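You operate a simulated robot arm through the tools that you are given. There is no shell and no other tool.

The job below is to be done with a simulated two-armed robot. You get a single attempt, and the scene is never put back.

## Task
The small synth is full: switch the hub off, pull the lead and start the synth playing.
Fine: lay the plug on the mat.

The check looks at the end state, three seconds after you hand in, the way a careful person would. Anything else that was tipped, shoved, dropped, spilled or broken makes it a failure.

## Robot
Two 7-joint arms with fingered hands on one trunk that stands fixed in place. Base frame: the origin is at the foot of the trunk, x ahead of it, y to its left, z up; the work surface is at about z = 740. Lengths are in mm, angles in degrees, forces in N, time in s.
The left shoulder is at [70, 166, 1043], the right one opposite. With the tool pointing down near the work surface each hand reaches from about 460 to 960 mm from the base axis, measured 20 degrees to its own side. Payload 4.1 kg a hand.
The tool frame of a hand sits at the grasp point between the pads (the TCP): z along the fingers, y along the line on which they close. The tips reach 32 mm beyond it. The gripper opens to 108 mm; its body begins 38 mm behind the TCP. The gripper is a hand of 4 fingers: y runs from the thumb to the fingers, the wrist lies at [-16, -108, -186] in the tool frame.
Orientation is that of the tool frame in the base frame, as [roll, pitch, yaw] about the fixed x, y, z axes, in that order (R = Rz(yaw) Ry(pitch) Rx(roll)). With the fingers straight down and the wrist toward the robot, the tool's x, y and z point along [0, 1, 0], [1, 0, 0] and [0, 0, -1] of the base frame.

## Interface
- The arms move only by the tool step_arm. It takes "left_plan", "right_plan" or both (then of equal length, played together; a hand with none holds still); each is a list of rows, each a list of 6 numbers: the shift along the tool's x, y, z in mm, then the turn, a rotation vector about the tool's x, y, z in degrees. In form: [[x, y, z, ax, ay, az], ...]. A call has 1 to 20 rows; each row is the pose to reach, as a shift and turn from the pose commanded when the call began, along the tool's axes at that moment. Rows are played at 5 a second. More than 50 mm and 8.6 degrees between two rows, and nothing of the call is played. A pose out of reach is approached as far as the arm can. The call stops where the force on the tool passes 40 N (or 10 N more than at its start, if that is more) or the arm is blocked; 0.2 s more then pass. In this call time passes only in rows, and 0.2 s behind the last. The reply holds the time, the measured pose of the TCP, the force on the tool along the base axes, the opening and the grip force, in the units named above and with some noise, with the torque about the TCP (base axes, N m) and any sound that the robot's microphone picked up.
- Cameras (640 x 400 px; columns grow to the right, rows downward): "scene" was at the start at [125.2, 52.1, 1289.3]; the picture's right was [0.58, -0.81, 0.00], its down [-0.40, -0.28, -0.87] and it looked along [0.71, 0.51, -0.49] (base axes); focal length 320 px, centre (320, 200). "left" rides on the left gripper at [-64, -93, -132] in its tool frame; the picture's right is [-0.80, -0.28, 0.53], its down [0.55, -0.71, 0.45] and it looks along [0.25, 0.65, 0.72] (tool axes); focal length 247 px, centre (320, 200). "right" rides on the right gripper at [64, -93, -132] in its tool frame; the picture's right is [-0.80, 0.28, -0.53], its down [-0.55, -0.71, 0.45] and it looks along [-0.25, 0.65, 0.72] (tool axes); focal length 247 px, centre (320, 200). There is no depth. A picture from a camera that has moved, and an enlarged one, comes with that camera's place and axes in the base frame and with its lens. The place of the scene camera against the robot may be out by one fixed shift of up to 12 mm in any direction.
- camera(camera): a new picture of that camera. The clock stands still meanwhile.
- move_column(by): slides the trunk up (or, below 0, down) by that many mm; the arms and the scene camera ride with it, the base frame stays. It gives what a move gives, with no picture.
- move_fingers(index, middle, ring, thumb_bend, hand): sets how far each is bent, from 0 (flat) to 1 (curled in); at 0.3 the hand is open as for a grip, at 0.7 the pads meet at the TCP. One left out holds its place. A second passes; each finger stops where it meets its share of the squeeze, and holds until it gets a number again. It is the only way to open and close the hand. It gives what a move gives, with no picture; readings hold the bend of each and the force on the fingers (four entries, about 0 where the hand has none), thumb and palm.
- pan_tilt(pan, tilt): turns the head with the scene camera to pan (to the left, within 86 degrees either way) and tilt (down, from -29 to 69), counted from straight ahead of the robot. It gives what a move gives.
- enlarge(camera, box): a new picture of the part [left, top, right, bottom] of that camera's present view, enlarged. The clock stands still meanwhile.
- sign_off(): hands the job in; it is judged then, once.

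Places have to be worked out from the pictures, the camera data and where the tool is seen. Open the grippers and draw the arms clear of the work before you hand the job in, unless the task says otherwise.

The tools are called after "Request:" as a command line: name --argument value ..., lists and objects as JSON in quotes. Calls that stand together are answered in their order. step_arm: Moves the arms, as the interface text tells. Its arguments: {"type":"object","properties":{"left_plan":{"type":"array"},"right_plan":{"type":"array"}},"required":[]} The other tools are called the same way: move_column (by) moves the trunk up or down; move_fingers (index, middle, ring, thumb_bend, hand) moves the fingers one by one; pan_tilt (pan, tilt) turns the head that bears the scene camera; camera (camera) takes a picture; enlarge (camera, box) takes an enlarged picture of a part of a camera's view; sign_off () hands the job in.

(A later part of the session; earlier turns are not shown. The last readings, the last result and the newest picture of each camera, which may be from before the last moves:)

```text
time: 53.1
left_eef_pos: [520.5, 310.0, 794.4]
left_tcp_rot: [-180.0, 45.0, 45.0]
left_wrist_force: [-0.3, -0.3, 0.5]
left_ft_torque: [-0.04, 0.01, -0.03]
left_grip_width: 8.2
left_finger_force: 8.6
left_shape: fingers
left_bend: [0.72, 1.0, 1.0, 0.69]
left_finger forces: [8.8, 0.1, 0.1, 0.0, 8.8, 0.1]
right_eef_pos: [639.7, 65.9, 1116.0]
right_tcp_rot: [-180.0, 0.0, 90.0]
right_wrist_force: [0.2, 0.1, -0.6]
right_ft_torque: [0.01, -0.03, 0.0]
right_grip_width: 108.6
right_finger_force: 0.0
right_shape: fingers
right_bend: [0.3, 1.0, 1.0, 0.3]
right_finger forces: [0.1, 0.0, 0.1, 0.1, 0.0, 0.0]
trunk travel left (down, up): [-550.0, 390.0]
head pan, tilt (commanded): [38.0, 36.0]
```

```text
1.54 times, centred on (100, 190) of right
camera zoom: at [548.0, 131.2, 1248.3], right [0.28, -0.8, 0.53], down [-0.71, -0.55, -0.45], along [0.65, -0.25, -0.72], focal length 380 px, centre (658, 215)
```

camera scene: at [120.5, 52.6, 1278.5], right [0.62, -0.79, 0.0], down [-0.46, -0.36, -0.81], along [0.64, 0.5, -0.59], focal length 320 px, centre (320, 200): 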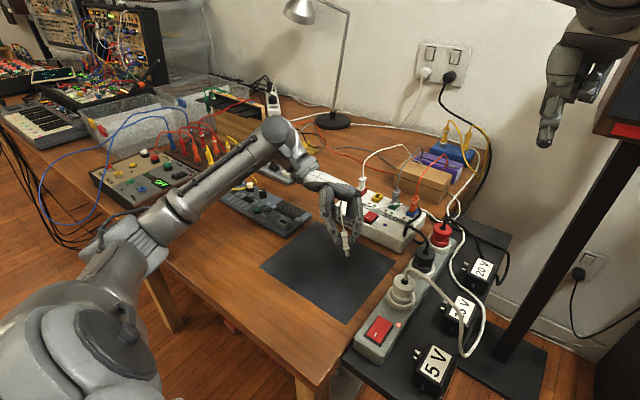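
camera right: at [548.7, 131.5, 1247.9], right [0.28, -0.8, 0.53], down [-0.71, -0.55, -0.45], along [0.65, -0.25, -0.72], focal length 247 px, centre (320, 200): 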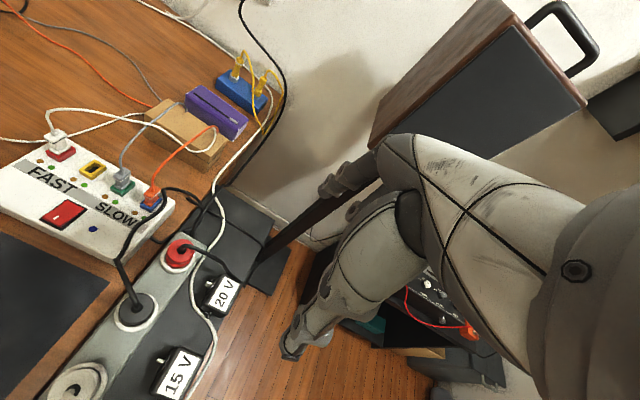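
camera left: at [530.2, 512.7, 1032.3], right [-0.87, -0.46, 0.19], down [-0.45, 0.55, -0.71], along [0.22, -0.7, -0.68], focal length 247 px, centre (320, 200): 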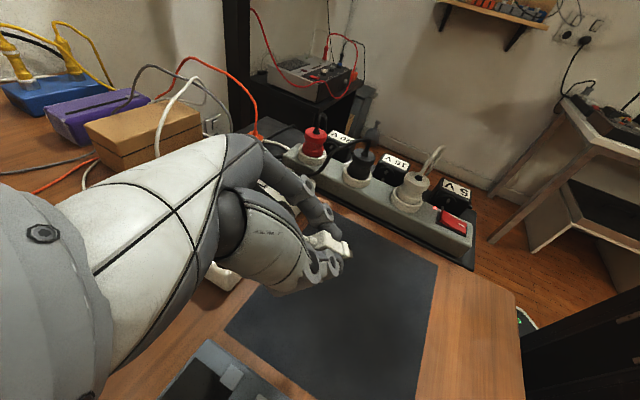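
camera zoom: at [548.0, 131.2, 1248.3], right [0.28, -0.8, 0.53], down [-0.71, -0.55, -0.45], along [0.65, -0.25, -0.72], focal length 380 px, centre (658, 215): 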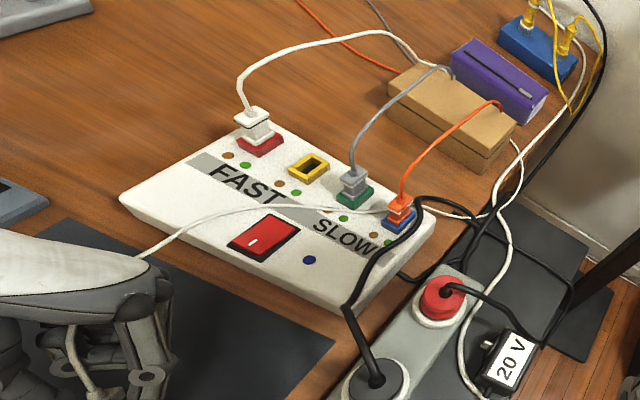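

The lead now lies across the hub, away from the synth. I'll lower the last few millimetres to contact with the mat.

Request:
step_arm --left_plan '[[1.4, 0, 1.4, 0, 0, 0], [2.8, 0, 2.8, 0, 0, 0], [4.2, 0, 4.2, 0, 0, 0], [5.6, 0, 5.6, 0, 0, 0]]'

Request:
enlarge --camera "left" --box '[280, 190, 370, 260]'

Request:
enlarge --camera "scene" --box '[320, 210, 400, 270]'

```text
time: 54.1
left_eef_pos: [519.8, 310.3, 786.9]
left_tcp_rot: [180.0, 45.0, 45.0]
left_wrist_force: [0.6, -0.4, -0.6]
left_ft_torque: [0.01, -0.01, 0.02]
left_grip_width: 8.3
left_finger_force: 8.7
left_shape: fingers
left_bend: [0.72, 1.0, 1.0, 0.69]
left_finger forces: [8.7, 0.0, 0.1, 0.0, 8.9, 0.0]
right_eef_pos: [640.0, 66.2, 1116.4]
right_tcp_rot: [180.0, -0.1, 90.0]
right_wrist_force: [-0.7, 0.2, 0.7]
right_ft_torque: [-0.02, 0.01, -0.02]
right_grip_width: 108.5
right_finger_force: 0.1
right_shape: fingers
right_bend: [0.3, 1.0, 1.0, 0.3]
right_finger forces: [0.0, 0.0, 0.0, 0.0, 0.0, 0.0]
trunk travel left (down, up): [-550.0, 390.0]
head pan, tilt (commanded): [38.0, 36.0]
```

```text
5.71 times, centred on (325, 225) of left
camera zoom: at [486.9, 409.6, 926.9], right [-0.87, -0.46, 0.19], down [-0.45, 0.55, -0.7], along [0.22, -0.69, -0.68], focal length 1411 px, centre (291, 57)
```

zoom: 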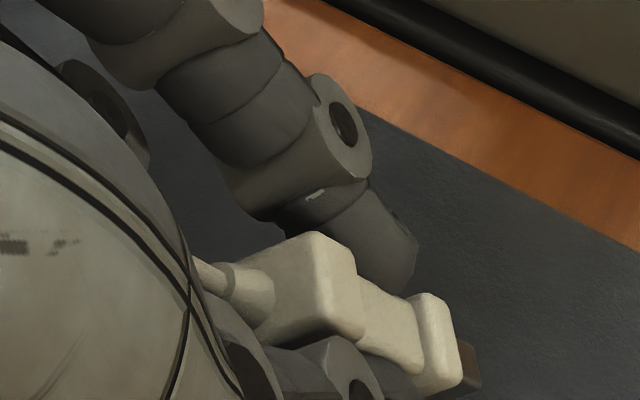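

```text
6.67 times, centred on (360, 240) of scene
camera zoom: at [120.4, 53.1, 1278.5], right [0.62, -0.79, 0.0], down [-0.46, -0.36, -0.81], along [0.64, 0.5, -0.59], focal length 2136 px, centre (53, -67)
```

zoom: 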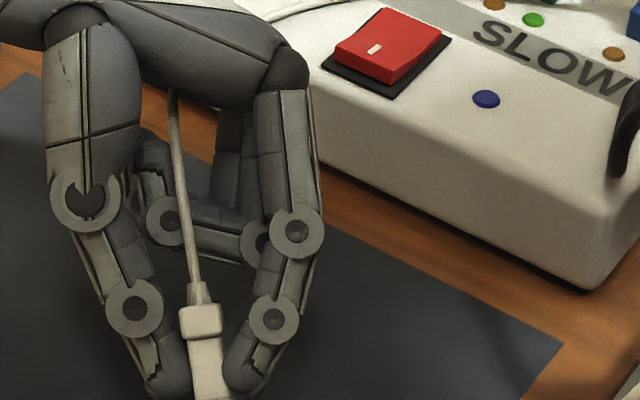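

I need to see the plug's lower end against the mat.

Request:
enlarge --camera "scene" --box '[310, 235, 400, 300]'

Request:
step_arm --left_plan '[[1, 0, 1, 0, 0, 0], [2, 0, 2, 0, 0, 0], [3, 0, 3, 0, 0, 0]]'

Request:
enlarge --camera "scene" --box '[310, 235, 400, 300]'

```text
6.15 times, centred on (355, 268) of scene
camera zoom: at [120.4, 53.1, 1278.5], right [0.62, -0.79, 0.0], down [-0.46, -0.36, -0.81], along [0.64, 0.5, -0.59], focal length 1972 px, centre (105, -215)
```

zoom: 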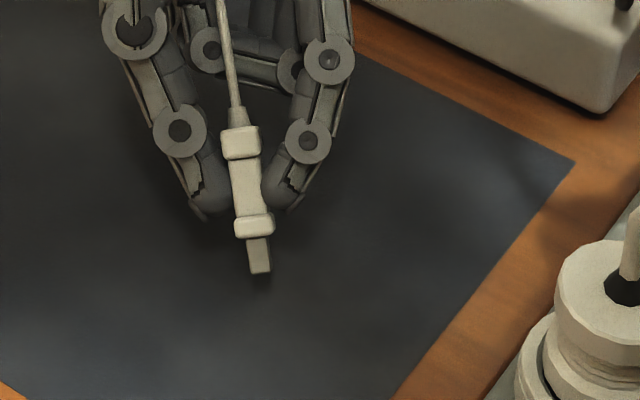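

```text
time: 54.9
left_eef_pos: [519.9, 309.4, 784.2]
left_tcp_rot: [-179.9, 45.0, 45.0]
left_wrist_force: [-0.1, 0.5, 0.3]
left_ft_torque: [-0.02, -0.01, 0.01]
left_grip_width: 8.4
left_finger_force: 9.4
left_shape: fingers
left_bend: [0.72, 1.0, 1.0, 0.69]
left_finger forces: [8.7, 0.0, 0.1, 0.1, 8.9, 0.0]
right_eef_pos: [639.8, 66.8, 1115.1]
right_tcp_rot: [-179.9, 0.0, 90.0]
right_wrist_force: [0.1, 0.2, 0.2]
right_ft_torque: [0.01, 0.0, 0.03]
right_grip_width: 108.6
right_finger_force: 0.1
right_shape: fingers
right_bend: [0.3, 1.0, 1.0, 0.3]
right_finger forces: [0.0, 0.0, 0.0, 0.0, 0.0, 0.0]
trunk travel left (down, up): [-550.0, 390.0]
head pan, tilt (commanded): [38.0, 36.0]
```

```text
6.15 times, centred on (355, 268) of scene
camera zoom: at [120.4, 53.1, 1278.5], right [0.62, -0.79, 0.0], down [-0.46, -0.36, -0.81], along [0.64, 0.5, -0.59], focal length 1972 px, centre (105, -215)
```

zoom: 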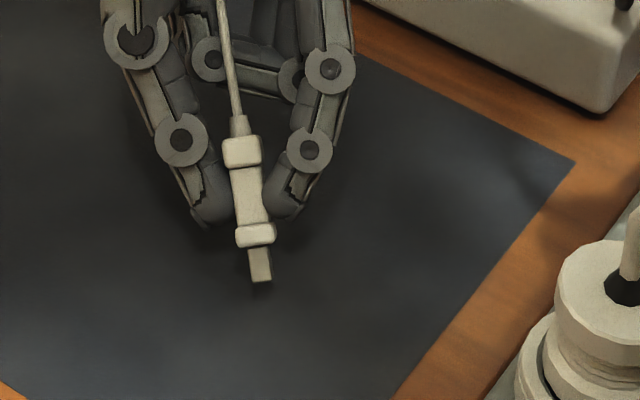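

The tip is still slightly above the mat, so I'll keep lowering gently.

Request:
step_arm --left_plan '[[1.2, 0, 1.2, 0, 0, 0], [2.4, 0, 2.4, 0, 0, 0], [3.6, 0, 3.6, 0, 0, 0], [4.8, 0, 4.8, 0, 0, 0]]'

Request:
enlarge --camera "scene" --box '[310, 235, 400, 300]'

Request:
enlarge --camera "left" --box '[280, 190, 370, 260]'

```text
time: 55.9
left_eef_pos: [520.7, 310.5, 777.5]
left_tcp_rot: [179.8, 44.9, 44.9]
left_wrist_force: [3.3, 3.0, 7.4]
left_ft_torque: [-0.05, 0.1, -0.05]
left_grip_width: 8.3
left_finger_force: 10.9
left_shape: fingers
left_bend: [0.73, 1.0, 1.0, 0.7]
left_finger forces: [10.9, 0.0, 0.1, 0.1, 10.5, 0.1]
right_eef_pos: [639.5, 67.2, 1116.0]
right_tcp_rot: [-180.0, 0.0, 90.0]
right_wrist_force: [-0.5, -0.1, -1.0]
right_ft_torque: [0.02, -0.01, 0.01]
right_grip_width: 108.5
right_finger_force: 0.1
right_shape: fingers
right_bend: [0.3, 1.0, 1.0, 0.3]
right_finger forces: [0.0, 0.0, 0.1, 0.0, 0.1, 0.1]
trunk travel left (down, up): [-550.0, 390.0]
head pan, tilt (commanded): [38.0, 36.0]
```

```text
6.15 times, centred on (355, 268) of scene
camera zoom: at [119.9, 53.1, 1278.7], right [0.62, -0.79, 0.0], down [-0.46, -0.36, -0.81], along [0.64, 0.5, -0.59], focal length 1972 px, centre (105, -215)
```

zoom: 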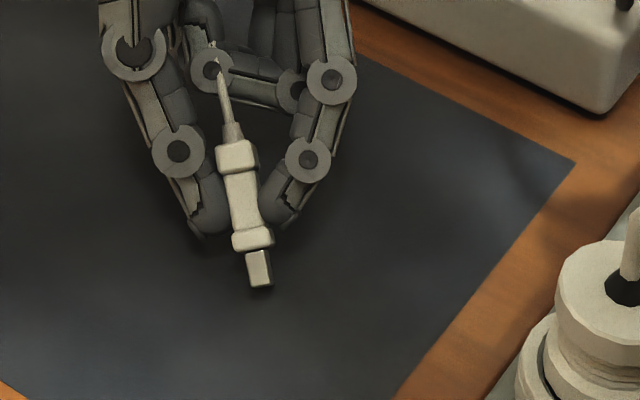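

```text
5.71 times, centred on (325, 225) of left
camera zoom: at [486.7, 409.5, 917.4], right [-0.87, -0.47, 0.19], down [-0.45, 0.55, -0.71], along [0.23, -0.69, -0.68], focal length 1411 px, centre (291, 57)
```

zoom: 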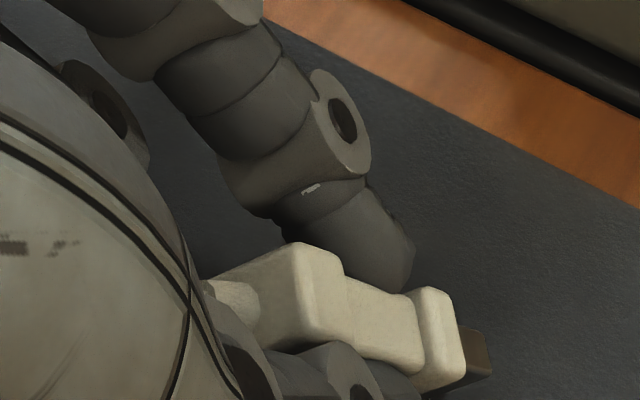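

The tip touches the mat and the plug has pivoted flatter in the grip. I'll ease off about 2 mm and then open the fingers gently.

Request:
step_arm --left_plan '[[-1, 0, -1, 0, 0, 0], [-1.4, 0, -1.4, 0, 0, 0]]'

Request:
move_fingers --hand "left" --index 0.6 --thumb_bend 0.6

Request:
enlarge --camera "scene" --box '[310, 235, 400, 300]'

Request:
enlarge --camera "left" --box '[280, 190, 370, 260]'

```text
time: 56.5
left_eef_pos: [518.5, 309.0, 778.3]
left_tcp_rot: [-180.0, 45.1, 45.1]
left_wrist_force: [-0.5, 0.8, 1.7]
left_ft_torque: [-0.03, 0.04, -0.01]
left_grip_width: 8.0
left_finger_force: 9.5
left_shape: fingers
left_bend: [0.73, 1.0, 1.0, 0.69]
left_finger forces: [9.4, 0.0, 0.1, 0.0, 9.9, 0.0]
right_eef_pos: [640.5, 65.2, 1116.6]
right_tcp_rot: [180.0, 0.1, 90.0]
right_wrist_force: [0.0, 0.1, 0.1]
right_ft_torque: [-0.01, 0.0, 0.01]
right_grip_width: 108.3
right_finger_force: 0.1
right_shape: fingers
right_bend: [0.3, 1.0, 1.0, 0.3]
right_finger forces: [0.1, 0.0, 0.0, 0.1, 0.0, 0.0]
trunk travel left (down, up): [-550.0, 390.0]
head pan, tilt (commanded): [38.0, 36.0]
```

```text
time: 57.5
left_eef_pos: [519.1, 309.8, 778.9]
left_tcp_rot: [180.0, 45.0, 45.0]
left_wrist_force: [-0.4, -0.5, -0.8]
left_ft_torque: [-0.04, 0.02, 0.03]
left_grip_width: 28.4
left_finger_force: 0.1
left_shape: fingers
left_bend: [0.6, 1.0, 1.0, 0.6]
left_finger forces: [0.0, 0.1, 0.0, 0.0, 0.0, 0.0]
right_eef_pos: [640.2, 66.3, 1115.6]
right_tcp_rot: [180.0, 0.1, 90.0]
right_wrist_force: [-0.2, -0.9, 0.7]
right_ft_torque: [0.0, 0.02, 0.04]
right_grip_width: 108.6
right_finger_force: 0.1
right_shape: fingers
right_bend: [0.3, 1.0, 1.0, 0.3]
right_finger forces: [0.0, 0.0, 0.0, 0.0, 0.0, 0.1]
trunk travel left (down, up): [-550.0, 390.0]
head pan, tilt (commanded): [38.0, 36.0]
```

```text
6.15 times, centred on (355, 268) of scene
camera zoom: at [120.4, 53.1, 1278.5], right [0.62, -0.79, 0.0], down [-0.46, -0.36, -0.81], along [0.64, 0.5, -0.59], focal length 1972 px, centre (105, -215)
```

zoom: 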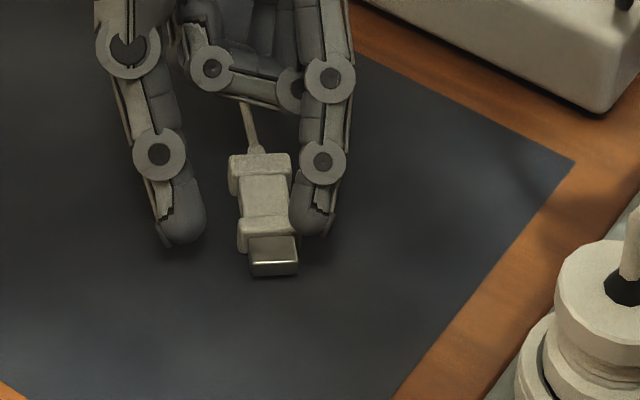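

```text
5.71 times, centred on (325, 225) of left
camera zoom: at [486.7, 409.1, 918.7], right [-0.87, -0.46, 0.19], down [-0.45, 0.55, -0.7], along [0.22, -0.69, -0.68], focal length 1411 px, centre (291, 57)
```

zoom: 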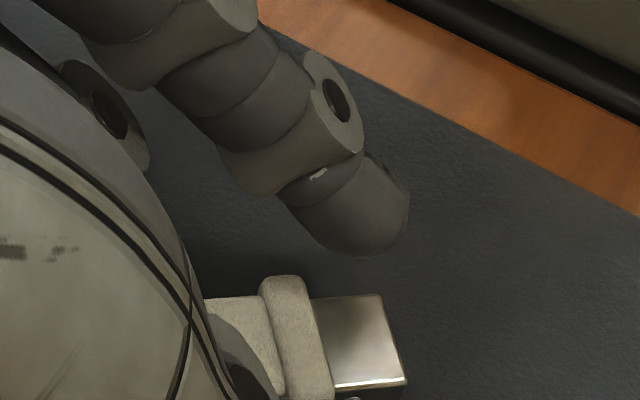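

The plug has come to rest flat on the mat. I'll open the fingers wider and lift straight up off it.

Request:
move_fingers --hand "left" --index 0.45 --thumb_bend 0.45

Request:
step_arm --left_plan '[[-3, 0, -3, 0, 0, 0], [-8, 0, -8, 0, 0, 0], [-16, 0, -16, 0, 0, 0], [-28, 0, -28, 0, 0, 0], [-42, 0, -42, 0, 0, 0], [-60, 0, -60, 0, 0, 0]]'

Request:
camera --camera "scene"

Request:
enlarge --camera "scene" --box '[250, 200, 410, 320]'

```text
time: 58.5
left_eef_pos: [519.5, 309.9, 779.2]
left_tcp_rot: [180.0, 45.0, 45.0]
left_wrist_force: [0.0, -0.3, -0.1]
left_ft_torque: [-0.02, -0.02, 0.01]
left_grip_width: 68.5
left_finger_force: 0.0
left_shape: fingers
left_bend: [0.45, 1.0, 1.0, 0.45]
left_finger forces: [0.1, 0.0, 0.0, 0.1, 0.1, 0.1]
right_eef_pos: [640.6, 66.5, 1116.4]
right_tcp_rot: [180.0, 0.0, 90.0]
right_wrist_force: [0.1, 0.2, 0.5]
right_ft_torque: [-0.01, 0.0, -0.03]
right_grip_width: 108.5
right_finger_force: 0.1
right_shape: fingers
right_bend: [0.3, 1.0, 1.0, 0.3]
right_finger forces: [0.0, 0.0, 0.0, 0.0, 0.0, 0.0]
trunk travel left (down, up): [-550.0, 390.0]
head pan, tilt (commanded): [38.0, 36.0]
```

```text
time: 59.9
left_eef_pos: [519.6, 309.0, 863.4]
left_tcp_rot: [179.9, 44.9, 44.9]
left_wrist_force: [-1.1, -0.5, -0.5]
left_ft_torque: [0.01, -0.01, 0.01]
left_grip_width: 68.7
left_finger_force: 0.1
left_shape: fingers
left_bend: [0.45, 1.0, 1.0, 0.45]
left_finger forces: [0.0, 0.0, 0.0, 0.0, 0.0, 0.0]
right_eef_pos: [639.6, 66.9, 1117.1]
right_tcp_rot: [180.0, 0.0, 90.0]
right_wrist_force: [0.1, -0.8, -0.3]
right_ft_torque: [0.04, -0.01, -0.01]
right_grip_width: 108.9
right_finger_force: 0.0
right_shape: fingers
right_bend: [0.3, 1.0, 1.0, 0.3]
right_finger forces: [0.0, 0.1, 0.0, 0.0, 0.0, 0.0]
trunk travel left (down, up): [-550.0, 390.0]
head pan, tilt (commanded): [38.0, 36.0]
```

```text
taken
camera scene: at [120.2, 52.7, 1278.5], right [0.62, -0.79, 0.0], down [-0.46, -0.36, -0.81], along [0.64, 0.5, -0.59], focal length 320 px, centre (320, 200)
```

scene: 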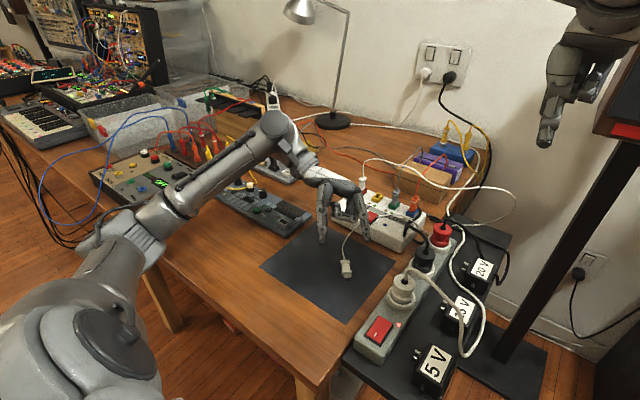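

```text
3.33 times, centred on (330, 260) of scene
camera zoom: at [120.2, 52.7, 1278.5], right [0.62, -0.79, 0.0], down [-0.46, -0.36, -0.81], along [0.64, 0.5, -0.59], focal length 1068 px, centre (287, 0)
```

zoom: 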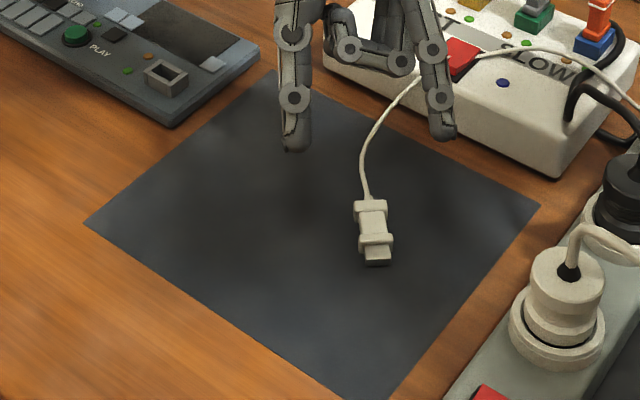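

The plug lies flat on the mat with its lead clear of the synth. Next is PLAY, so I'll raise the hand, undo the tilt and yaw, and move above the button at about (539, 590, 757).

Request:
step_arm --left_plan '[[-8, 0, -8, 0, 7.5, 0], [-16, 0, -16, 0, 15, 0], [-24, 0, -24, 0, 22.5, 0], [-31, 0, -31, 0, 30, 0], [-37, 0, -37, 0, 37.5, 0], [-42, 0, -42, 0, 45, 0]]'

Request:
step_arm --left_plan '[[21, -29.5, 1, 0, 0, -5.6], [42, -59, 2, 0, 0, -11.2], [63, -88.5, 3, 0, 0, -16.9], [84, -118, 4, 0, 0, -22.5], [105, -148, 5, 0, 0, -28.1], [126, -177.5, 6, 0, 0, -33.7], [147, -207, 7, 0, 0, -39.4], [168, -236.5, 8, 0, 0, -45]]'

Request:
move_fingers --hand "left" --index 0.3 --thumb_bend 0.3

Request:
camera --camera "left"

Request:
camera --camera "scene"

```text
time: 61.3
left_eef_pos: [519.3, 310.3, 923.5]
left_tcp_rot: [180.0, -0.2, 45.0]
left_wrist_force: [0.2, 0.0, -0.1]
left_ft_torque: [-0.02, -0.01, -0.02]
left_grip_width: 68.9
left_finger_force: 0.2
left_shape: fingers
left_bend: [0.45, 1.0, 1.0, 0.45]
left_finger forces: [0.0, 0.0, 0.0, 0.0, 0.0, 0.0]
right_eef_pos: [639.7, 66.5, 1116.4]
right_tcp_rot: [-180.0, 0.0, 90.0]
right_wrist_force: [-0.5, -0.2, -0.4]
right_ft_torque: [0.0, 0.03, -0.01]
right_grip_width: 108.5
right_finger_force: 0.1
right_shape: fingers
right_bend: [0.3, 1.0, 1.0, 0.3]
right_finger forces: [0.0, 0.0, 0.1, 0.0, 0.0, 0.0]
trunk travel left (down, up): [-550.0, 390.0]
head pan, tilt (commanded): [38.0, 36.0]
```

```text
time: 63.1
left_eef_pos: [470.2, 596.1, 913.5]
left_tcp_rot: [179.9, 0.1, 90.0]
left_wrist_force: [-0.2, 0.6, 0.1]
left_ft_torque: [0.01, -0.01, -0.01]
left_grip_width: 68.7
left_finger_force: 0.0
left_shape: fingers
left_bend: [0.45, 1.0, 1.0, 0.45]
left_finger forces: [0.0, 0.0, 0.0, 0.1, 0.0, 0.0]
right_eef_pos: [638.9, 67.3, 1116.8]
right_tcp_rot: [180.0, 0.1, 90.0]
right_wrist_force: [0.0, 1.2, 0.5]
right_ft_torque: [0.01, 0.01, -0.05]
right_grip_width: 108.6
right_finger_force: 0.1
right_shape: fingers
right_bend: [0.3, 1.0, 1.0, 0.3]
right_finger forces: [0.0, 0.1, 0.1, 0.0, 0.1, 0.0]
trunk travel left (down, up): [-550.0, 390.0]
head pan, tilt (commanded): [38.0, 36.0]
```

```text
time: 64.1
left_eef_pos: [471.1, 595.7, 914.8]
left_tcp_rot: [-179.9, 0.1, 90.1]
left_wrist_force: [0.9, 0.6, -0.5]
left_ft_torque: [0.0, -0.02, 0.03]
left_grip_width: 108.3
left_finger_force: 0.0
left_shape: fingers
left_bend: [0.3, 1.0, 1.0, 0.3]
left_finger forces: [0.1, 0.1, 0.0, 0.1, 0.1, 0.0]
right_eef_pos: [640.9, 67.0, 1117.5]
right_tcp_rot: [-180.0, 0.0, 90.1]
right_wrist_force: [0.2, 0.1, 0.9]
right_ft_torque: [0.01, 0.0, 0.03]
right_grip_width: 108.5
right_finger_force: 0.1
right_shape: fingers
right_bend: [0.3, 1.0, 1.0, 0.3]
right_finger forces: [0.0, 0.1, 0.0, 0.0, 0.0, 0.1]
trunk travel left (down, up): [-550.0, 390.0]
head pan, tilt (commanded): [38.0, 36.0]
```

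```text
taken
camera left: at [377.1, 531.5, 1047.2], right [-0.28, -0.8, -0.53], down [-0.71, 0.55, -0.45], along [0.65, 0.25, -0.72], focal length 247 px, centre (320, 200)
```

left: 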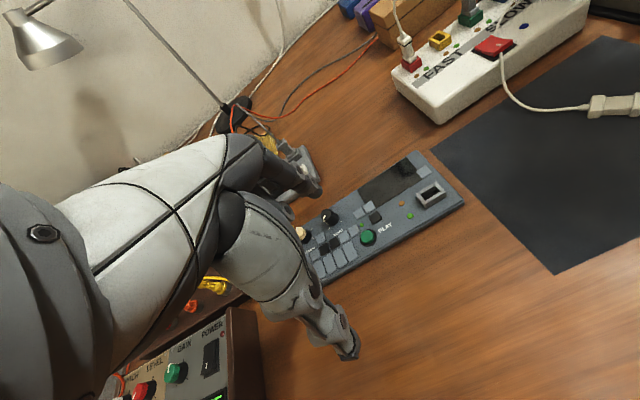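

```text
taken
camera scene: at [120.3, 53.2, 1278.5], right [0.62, -0.79, 0.0], down [-0.46, -0.36, -0.81], along [0.64, 0.5, -0.59], focal length 320 px, centre (320, 200)
```

scene: 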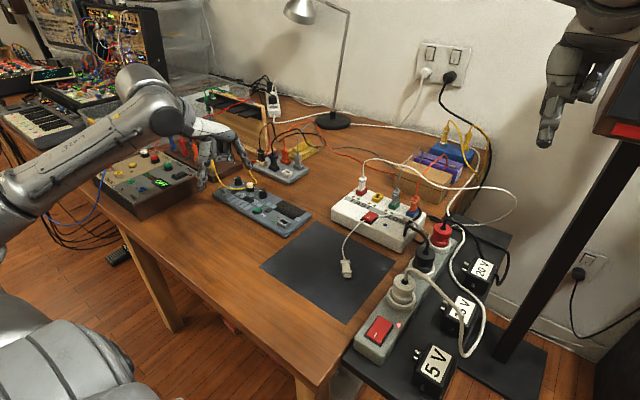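

The rocker and plug look right from here. I'll enlarge to line the index tip up with the green PLAY button.

Request:
enlarge --camera "left" --box '[280, 140, 480, 290]'

Request:
enlarge --camera "scene" --box '[180, 120, 320, 240]'

```text
2.67 times, centred on (380, 215) of left
camera zoom: at [377.1, 531.5, 1047.2], right [-0.28, -0.8, -0.53], down [-0.71, 0.55, -0.45], along [0.65, 0.25, -0.72], focal length 659 px, centre (160, 160)
```

zoom: 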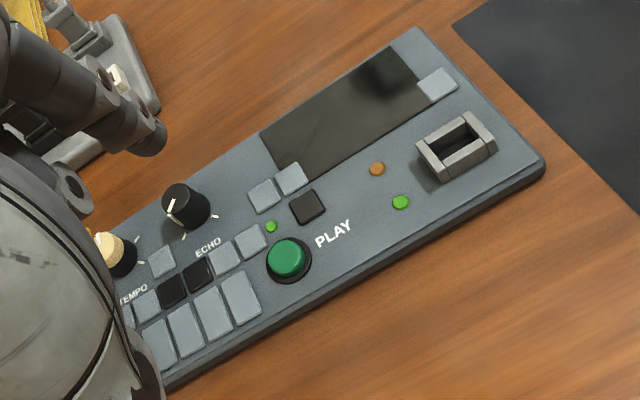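

```text
3.33 times, centred on (250, 180) of scene
camera zoom: at [120.3, 53.2, 1278.5], right [0.62, -0.79, 0.0], down [-0.46, -0.36, -0.81], along [0.64, 0.5, -0.59], focal length 1068 px, centre (553, 267)
```

zoom: 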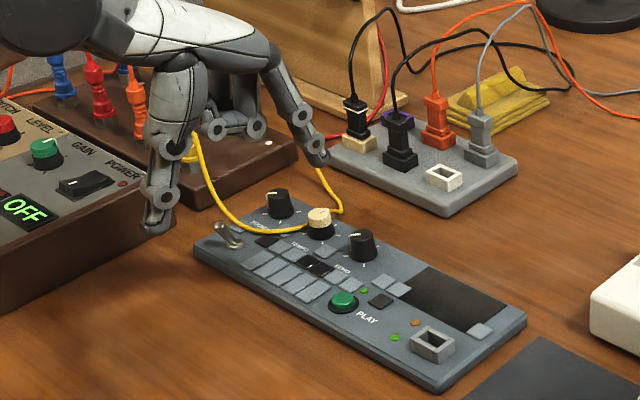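

PLAY is at about (537, 589) and the index tip should be right above it. I'll lower to about 20 mm above it and check.

Request:
step_arm --left_plan '[[-1, 0, 20, 0, 0, 0], [-1, 0, 40, 0, 0, 0], [-1, 0, 60, 0, 0, 0], [-1, 0, 80, 0, 0, 0], [-1, 0, 98, 0, 0, 0]]'

Request:
enlarge --camera "left" --box '[280, 140, 400, 230]'

Request:
enlarge --camera "scene" --box '[200, 140, 300, 240]'

```text
time: 65.3
left_eef_pos: [472.7, 595.0, 814.0]
left_tcp_rot: [180.0, 0.1, 90.0]
left_wrist_force: [-0.2, -0.4, -0.7]
left_ft_torque: [-0.01, 0.01, -0.01]
left_grip_width: 108.2
left_finger_force: 0.0
left_shape: fingers
left_bend: [0.3, 1.0, 1.0, 0.3]
left_finger forces: [0.0, 0.0, 0.0, 0.1, 0.1, 0.0]
right_eef_pos: [641.0, 65.8, 1115.8]
right_tcp_rot: [-180.0, 0.0, 90.0]
right_wrist_force: [0.1, -0.3, 0.2]
right_ft_torque: [0.01, 0.0, -0.04]
right_grip_width: 108.4
right_finger_force: 0.0
right_shape: fingers
right_bend: [0.3, 1.0, 1.0, 0.3]
right_finger forces: [0.0, 0.0, 0.1, 0.0, 0.1, 0.0]
trunk travel left (down, up): [-550.0, 390.0]
head pan, tilt (commanded): [38.0, 36.0]
```

```text
4.44 times, centred on (340, 185) of left
camera zoom: at [378.2, 531.7, 948.2], right [-0.28, -0.8, -0.53], down [-0.71, 0.55, -0.45], along [0.65, 0.25, -0.72], focal length 1098 px, centre (231, 267)
```

zoom: 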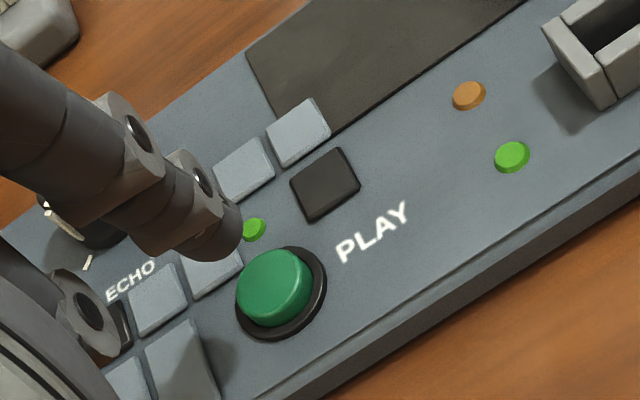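

```text
4.00 times, centred on (250, 190) of scene
camera zoom: at [120.4, 53.4, 1278.5], right [0.62, -0.79, 0.0], down [-0.46, -0.36, -0.81], along [0.64, 0.5, -0.59], focal length 1282 px, centre (600, 240)
```

zoom: 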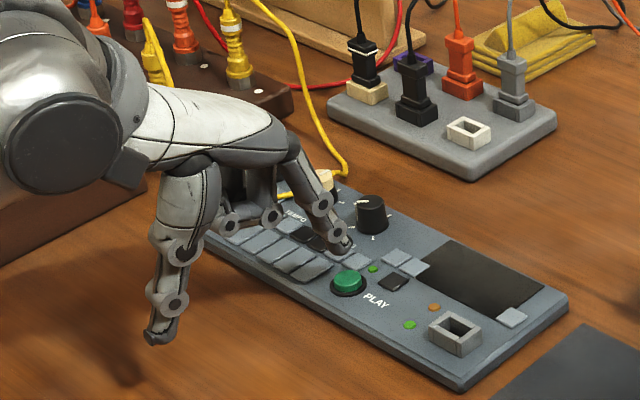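

The button lies almost directly below the index tip. I'll lower another 10 mm with a 1.5 mm sideways trim and check again.

Request:
step_arm --left_plan '[[-0.8, 0, 5, 0, 0, 0], [-1.5, 0, 10, 0, 0, 0]]'

Request:
enlarge --camera "left" --box '[290, 150, 370, 220]'

Request:
enlarge --camera "scene" --box '[240, 180, 280, 220]'

```text
time: 65.9
left_eef_pos: [472.6, 592.8, 806.1]
left_tcp_rot: [-179.9, 0.0, 90.0]
left_wrist_force: [0.3, 0.3, -0.5]
left_ft_torque: [0.0, 0.0, -0.01]
left_grip_width: 108.1
left_finger_force: 0.0
left_shape: fingers
left_bend: [0.3, 1.0, 1.0, 0.3]
left_finger forces: [0.1, 0.0, 0.0, 0.0, 0.0, 0.1]
right_eef_pos: [640.5, 66.3, 1116.8]
right_tcp_rot: [-180.0, 0.0, 90.0]
right_wrist_force: [-0.1, 0.2, -0.3]
right_ft_torque: [0.03, 0.01, -0.02]
right_grip_width: 108.8
right_finger_force: 0.1
right_shape: fingers
right_bend: [0.3, 1.0, 1.0, 0.3]
right_finger forces: [0.0, 0.1, 0.0, 0.0, 0.0, 0.1]
trunk travel left (down, up): [-550.0, 390.0]
head pan, tilt (commanded): [38.0, 36.0]
```

```text
5.71 times, centred on (330, 185) of left
camera zoom: at [377.7, 529.5, 938.7], right [-0.28, -0.8, -0.53], down [-0.71, 0.55, -0.45], along [0.65, 0.25, -0.72], focal length 1411 px, centre (263, 286)
```

zoom: 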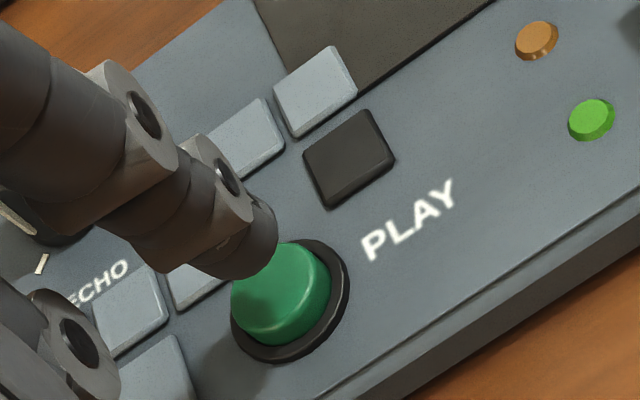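

```text
10.00 times, centred on (260, 200) of scene
camera zoom: at [120.3, 53.2, 1278.5], right [0.62, -0.79, 0.0], down [-0.46, -0.36, -0.81], along [0.64, 0.5, -0.59], focal length 3204 px, centre (920, 200)
```

zoom: 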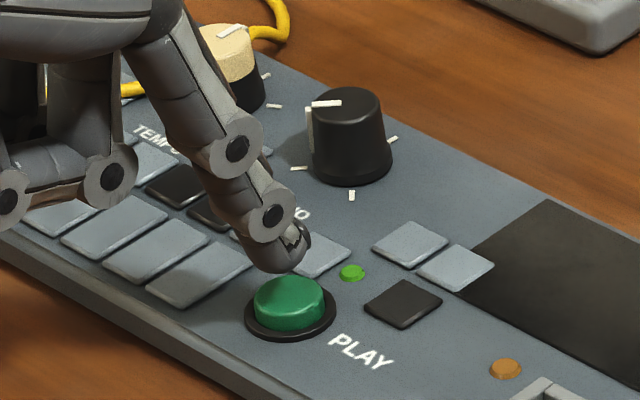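

The tip is centred over PLAY to within about 2 mm. I'll press down in small steps, watching for force and a click.

Request:
step_arm --left_plan '[[-0.5, 0, 4, 0, 0, 0], [-0.5, 0, 7, 0, 0, 0], [-0.5, 0, 9, 0, 0, 0], [-0.5, 0, 11, 0, 0, 0], [-0.5, 0, 12.5, 0, 0, 0]]'

Request:
enlarge --camera "left" --box '[290, 150, 370, 220]'

Request:
enlarge --camera "scene" --box '[240, 180, 280, 220]'

```text
time: 67.1
left_eef_pos: [471.3, 592.4, 794.5]
left_tcp_rot: [-180.0, 0.0, 90.0]
left_wrist_force: [1.2, 0.5, 0.2]
left_ft_torque: [-0.01, 0.03, -0.01]
left_grip_width: 108.1
left_finger_force: 0.1
left_shape: fingers
left_bend: [0.3, 1.0, 1.0, 0.3]
left_finger forces: [0.0, 0.0, 0.0, 0.1, 0.0, 0.0]
right_eef_pos: [639.9, 66.4, 1115.2]
right_tcp_rot: [-179.9, 0.0, 89.9]
right_wrist_force: [0.8, -0.3, 0.4]
right_ft_torque: [0.04, 0.01, 0.02]
right_grip_width: 108.4
right_finger_force: 0.1
right_shape: fingers
right_bend: [0.3, 1.0, 1.0, 0.3]
right_finger forces: [0.0, 0.1, 0.0, 0.0, 0.0, 0.0]
trunk travel left (down, up): [-550.0, 390.0]
head pan, tilt (commanded): [38.0, 36.0]
```

```text
5.71 times, centred on (330, 185) of left
camera zoom: at [377.6, 528.6, 927.4], right [-0.28, -0.8, -0.53], down [-0.71, 0.55, -0.45], along [0.65, 0.25, -0.72], focal length 1411 px, centre (263, 286)
```

zoom: 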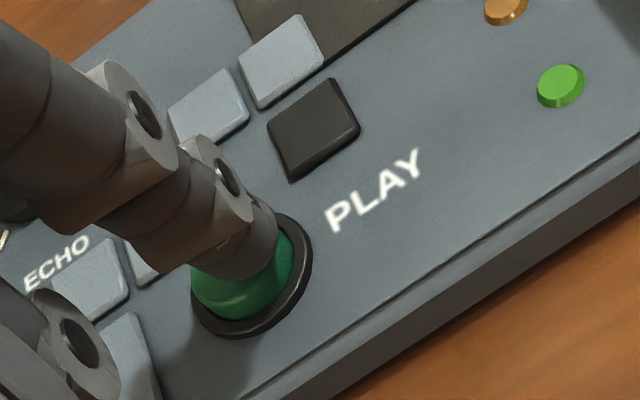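

```text
10.00 times, centred on (260, 200) of scene
camera zoom: at [120.3, 53.1, 1278.5], right [0.62, -0.79, 0.0], down [-0.46, -0.36, -0.81], along [0.64, 0.5, -0.59], focal length 3204 px, centre (920, 200)
```

zoom: 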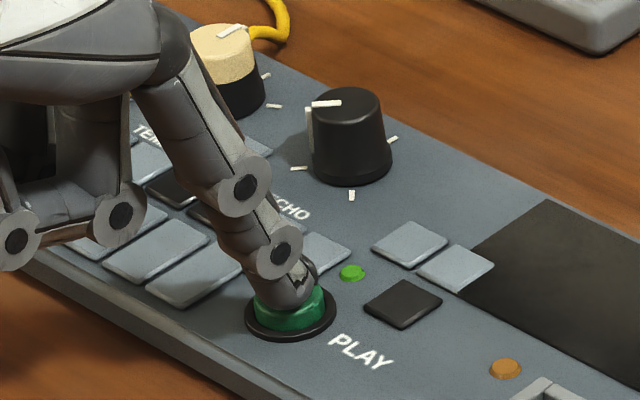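

The tip is on the button, centred, with no force yet. I'll press on.

Request:
step_arm --left_plan '[[0, 0, 1.5, 0, 0, 0], [0, 0, 3, 0, 0, 0], [0, 0, 4.5, 0, 0, 0], [0, 0, 6, 0, 0, 0]]'

Request:
enlarge --camera "left" --box '[290, 150, 370, 220]'

```text
time: 68.1
left_eef_pos: [472.0, 592.3, 789.6]
left_tcp_rot: [-180.0, 0.1, 90.0]
left_wrist_force: [-0.6, -0.4, 0.7]
left_ft_torque: [-0.04, -0.12, 0.03]
left_grip_width: 108.5
left_finger_force: 1.2
left_shape: fingers
left_bend: [0.3, 1.0, 1.0, 0.3]
left_finger forces: [1.8, 0.0, 0.0, 0.1, 0.1, 0.0]
right_eef_pos: [639.8, 65.3, 1116.5]
right_tcp_rot: [180.0, 0.0, 90.0]
right_wrist_force: [0.3, -1.1, -0.4]
right_ft_torque: [0.02, 0.0, 0.0]
right_grip_width: 108.4
right_finger_force: 0.0
right_shape: fingers
right_bend: [0.3, 1.0, 1.0, 0.3]
right_finger forces: [0.1, 0.0, 0.1, 0.0, 0.0, 0.0]
trunk travel left (down, up): [-550.0, 390.0]
head pan, tilt (commanded): [38.0, 36.0]
heard: click
```

```text
5.71 times, centred on (330, 185) of left
camera zoom: at [377.7, 528.7, 921.9], right [-0.28, -0.8, -0.53], down [-0.71, 0.55, -0.45], along [0.65, 0.25, -0.72], focal length 1411 px, centre (263, 286)
```

zoom: 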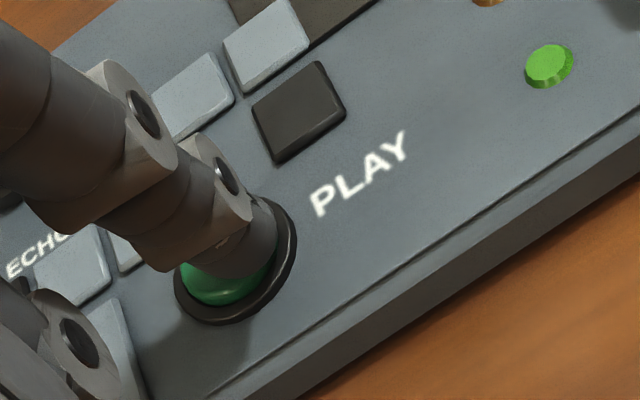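

A click sounded. I'll release straight up and look for a sign that it's playing.

Request:
step_arm --left_plan '[[0, 0, -6, 0, 0, 0], [0, 0, -20, 0, 0, 0], [0, 0, -45, 0, 0, 0], [0, 0, -75, 0, 0, 0], [0, 0, -110, 0, 0, 0]]'

Request:
enlarge --camera "left" --box '[280, 140, 480, 290]'

Request:
enlarge --camera "scene" --box '[210, 170, 320, 245]'

```text
time: 69.3
left_eef_pos: [471.6, 594.1, 898.5]
left_tcp_rot: [-180.0, 0.0, 90.1]
left_wrist_force: [-0.1, 0.0, -0.5]
left_ft_torque: [-0.03, -0.02, 0.0]
left_grip_width: 108.8
left_finger_force: 0.0
left_shape: fingers
left_bend: [0.3, 1.0, 1.0, 0.3]
left_finger forces: [0.1, 0.1, 0.0, 0.1, 0.0, 0.0]
right_eef_pos: [640.9, 65.8, 1116.3]
right_tcp_rot: [-180.0, 0.1, 90.0]
right_wrist_force: [0.1, 0.1, 0.2]
right_ft_torque: [0.01, -0.03, 0.03]
right_grip_width: 108.6
right_finger_force: 0.0
right_shape: fingers
right_bend: [0.3, 1.0, 1.0, 0.3]
right_finger forces: [0.0, 0.1, 0.1, 0.0, 0.0, 0.0]
trunk travel left (down, up): [-550.0, 390.0]
head pan, tilt (commanded): [38.0, 36.0]
```

```text
2.67 times, centred on (380, 215) of left
camera zoom: at [377.5, 530.3, 1031.5], right [-0.28, -0.8, -0.53], down [-0.71, 0.55, -0.45], along [0.65, 0.25, -0.72], focal length 659 px, centre (160, 160)
```

zoom: 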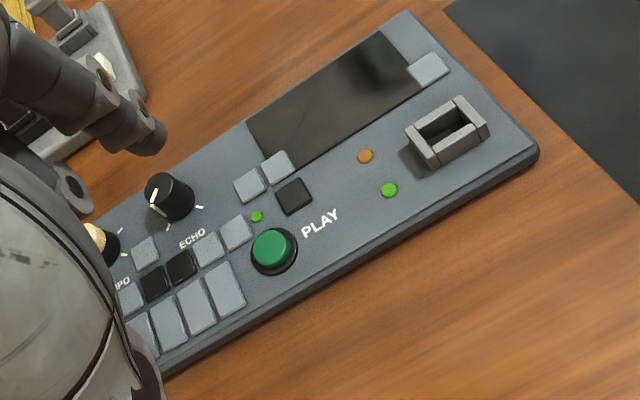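

```text
5.33 times, centred on (265, 208) of scene
camera zoom: at [120.3, 52.5, 1278.5], right [0.62, -0.79, 0.0], down [-0.46, -0.36, -0.81], along [0.64, 0.5, -0.59], focal length 1709 px, centre (613, 160)
```

zoom: 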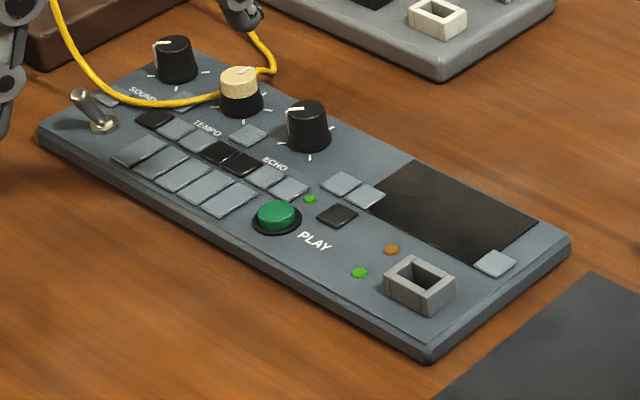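

A click, but the small green light and the screen stay dark and no music is reported. The synth may need its toggle switch on first, so I'll look closely at the toggle.

Request:
enlarge --camera "scene" --box '[212, 178, 252, 208]'

Request:
enlarge --camera "scene" --box '[245, 190, 320, 240]'

Request:
camera --camera "left"

```text
13.33 times, centred on (232, 193) of scene
camera zoom: at [120.3, 52.5, 1278.5], right [0.62, -0.79, 0.0], down [-0.46, -0.36, -0.81], along [0.64, 0.5, -0.59], focal length 4272 px, centre (1493, 293)
```

zoom: 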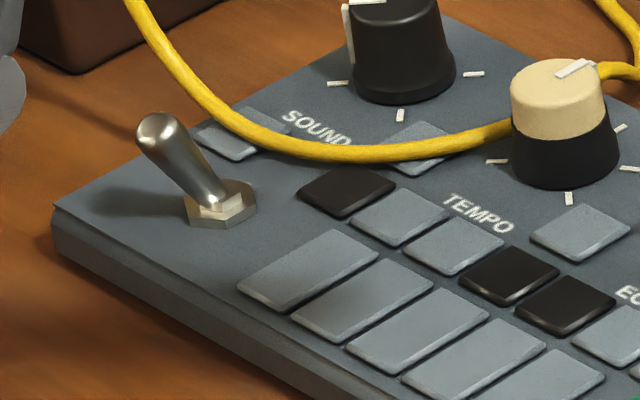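

```text
8.00 times, centred on (282, 215) of scene
camera zoom: at [120.3, 52.5, 1278.5], right [0.62, -0.79, 0.0], down [-0.46, -0.36, -0.81], along [0.64, 0.5, -0.59], focal length 2563 px, centre (620, 80)
```

zoom: 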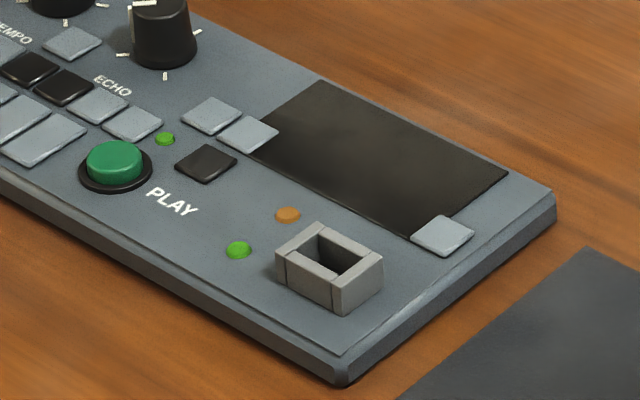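

```text
taken
camera left: at [377.5, 530.3, 1031.5], right [-0.28, -0.8, -0.53], down [-0.71, 0.55, -0.45], along [0.65, 0.25, -0.72], focal length 247 px, centre (320, 200)
```

left: 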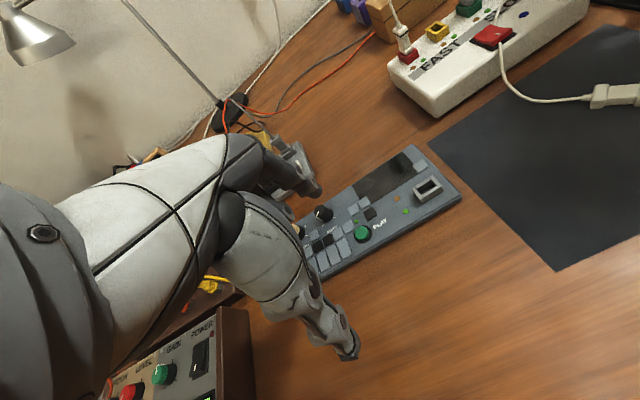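

I'll let a moment pass and listen and look again, in case the light blinks.

Request:
step_arm --left_plan '[[0, 0, -5, 0, 0, 0], [0, 0, -10, 0, 0, 0], [0, 0, -10, 0, 0, 0]]'

Request:
enlarge --camera "scene" --box '[245, 190, 320, 240]'

Request:
step_arm --left_plan '[[0, 0, -1, 0, 0, 0], [0, 0, 0, 0, 0, 0]]'

Request:
enlarge --camera "scene" --box '[245, 190, 320, 240]'

```text
time: 70.1
left_eef_pos: [472.7, 593.5, 908.5]
left_tcp_rot: [179.9, 0.0, 90.0]
left_wrist_force: [0.3, 0.2, 0.0]
left_ft_torque: [0.02, 0.01, -0.02]
left_grip_width: 108.7
left_finger_force: 0.1
left_shape: fingers
left_bend: [0.3, 1.0, 1.0, 0.3]
left_finger forces: [0.0, 0.0, 0.0, 0.0, 0.1, 0.0]
right_eef_pos: [639.7, 66.5, 1115.8]
right_tcp_rot: [179.8, 0.0, 90.0]
right_wrist_force: [-0.3, -0.2, -0.4]
right_ft_torque: [0.05, 0.01, -0.02]
right_grip_width: 108.6
right_finger_force: 0.0
right_shape: fingers
right_bend: [0.3, 1.0, 1.0, 0.3]
right_finger forces: [0.0, 0.0, 0.0, 0.1, 0.0, 0.0]
trunk travel left (down, up): [-550.0, 390.0]
head pan, tilt (commanded): [38.0, 36.0]
```

```text
8.00 times, centred on (282, 215) of scene
camera zoom: at [120.3, 53.2, 1278.5], right [0.62, -0.79, 0.0], down [-0.46, -0.36, -0.81], along [0.64, 0.5, -0.59], focal length 2563 px, centre (620, 80)
```

zoom: 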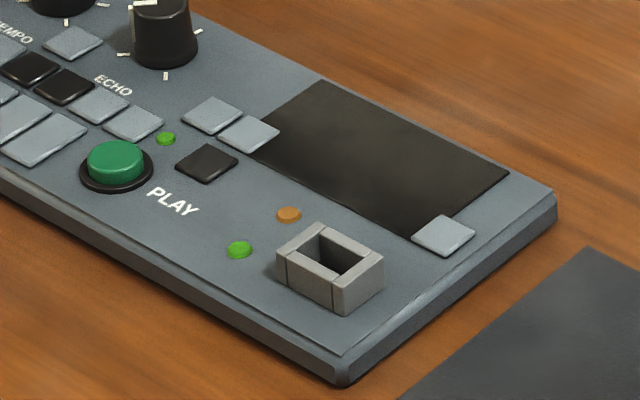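

```text
time: 70.7
left_eef_pos: [471.2, 593.5, 908.7]
left_tcp_rot: [-180.0, 0.0, 90.0]
left_wrist_force: [0.1, -0.9, 0.3]
left_ft_torque: [-0.01, -0.04, 0.0]
left_grip_width: 108.6
left_finger_force: 0.1
left_shape: fingers
left_bend: [0.3, 1.0, 1.0, 0.3]
left_finger forces: [0.1, 0.1, 0.0, 0.0, 0.1, 0.0]
right_eef_pos: [640.2, 67.7, 1116.7]
right_tcp_rot: [-179.9, 0.0, 90.0]
right_wrist_force: [-0.4, -0.2, 0.5]
right_ft_torque: [-0.02, -0.03, 0.0]
right_grip_width: 108.6
right_finger_force: 0.0
right_shape: fingers
right_bend: [0.3, 1.0, 1.0, 0.3]
right_finger forces: [0.0, 0.0, 0.1, 0.0, 0.0, 0.1]
trunk travel left (down, up): [-550.0, 390.0]
head pan, tilt (commanded): [38.0, 36.0]
```

```text
8.00 times, centred on (282, 215) of scene
camera zoom: at [120.4, 53.1, 1278.5], right [0.62, -0.79, 0.0], down [-0.46, -0.36, -0.81], along [0.64, 0.5, -0.59], focal length 2563 px, centre (620, 80)
```

zoom: 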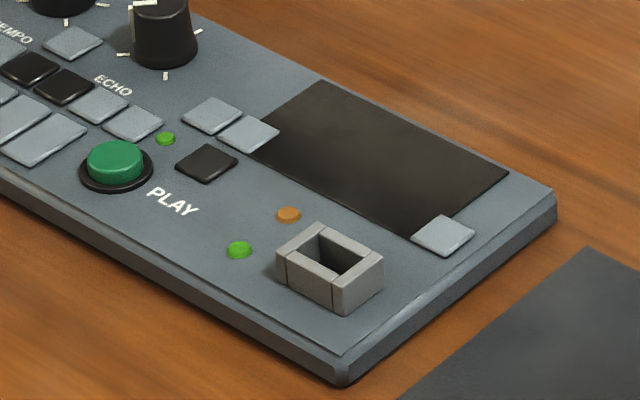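

It isn't playing and nothing is heard. The metal toggle at the synth's left end is probably its power switch. I'll move the hand for a closer view of how it leans.

Request:
step_arm --left_plan '[[24, -8, -13, 0, 0, 0], [48, -16, -26, 0, 0, 0], [72, -24, -39, 0, 0, 0], [96.5, -31.5, -51.5, 0, 0, 0]]'

Request:
camera --camera "left"

Request:
enlarge --camera "left" --box '[310, 200, 390, 270]'

Request:
camera --camera "scene"

```text
time: 71.7
left_eef_pos: [441.9, 690.0, 959.8]
left_tcp_rot: [180.0, 0.1, 90.1]
left_wrist_force: [-0.9, -0.2, 0.3]
left_ft_torque: [-0.01, -0.02, 0.0]
left_grip_width: 108.6
left_finger_force: 0.0
left_shape: fingers
left_bend: [0.3, 1.0, 1.0, 0.3]
left_finger forces: [0.1, 0.1, 0.0, 0.1, 0.0, 0.0]
right_eef_pos: [640.6, 66.8, 1116.9]
right_tcp_rot: [180.0, 0.0, 90.0]
right_wrist_force: [0.2, 0.2, -0.1]
right_ft_torque: [0.03, 0.04, 0.01]
right_grip_width: 108.6
right_finger_force: 0.1
right_shape: fingers
right_bend: [0.3, 1.0, 1.0, 0.3]
right_finger forces: [0.1, 0.0, 0.1, 0.0, 0.0, 0.0]
trunk travel left (down, up): [-550.0, 390.0]
head pan, tilt (commanded): [38.0, 36.0]
```

```text
taken
camera left: at [347.8, 626.7, 1092.3], right [-0.28, -0.8, -0.53], down [-0.71, 0.55, -0.45], along [0.65, 0.25, -0.72], focal length 247 px, centre (320, 200)
```

left: 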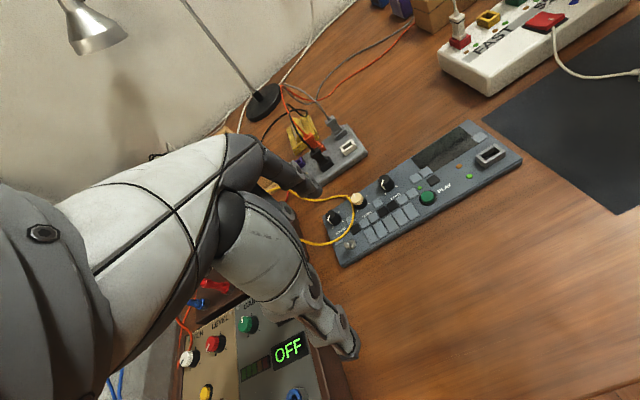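

```text
5.71 times, centred on (350, 235) of left
camera zoom: at [347.8, 626.7, 1092.3], right [-0.28, -0.8, -0.53], down [-0.71, 0.55, -0.45], along [0.65, 0.25, -0.72], focal length 1411 px, centre (149, 0)
```

zoom: 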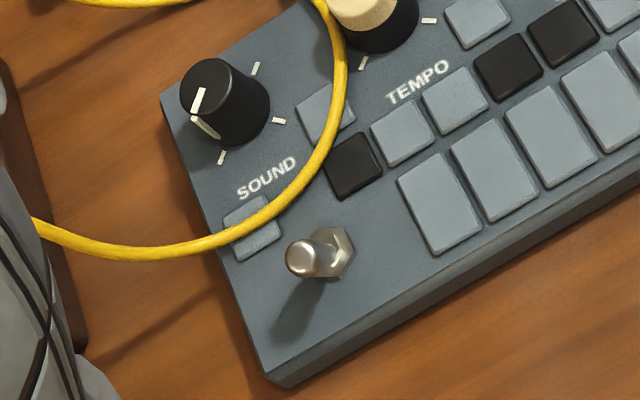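

```text
taken
camera scene: at [120.3, 53.4, 1278.5], right [0.62, -0.79, 0.0], down [-0.46, -0.36, -0.81], along [0.64, 0.5, -0.59], focal length 320 px, centre (320, 200)
```

scene: 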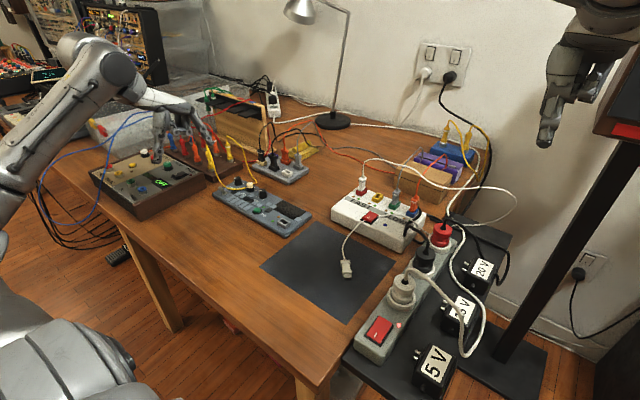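

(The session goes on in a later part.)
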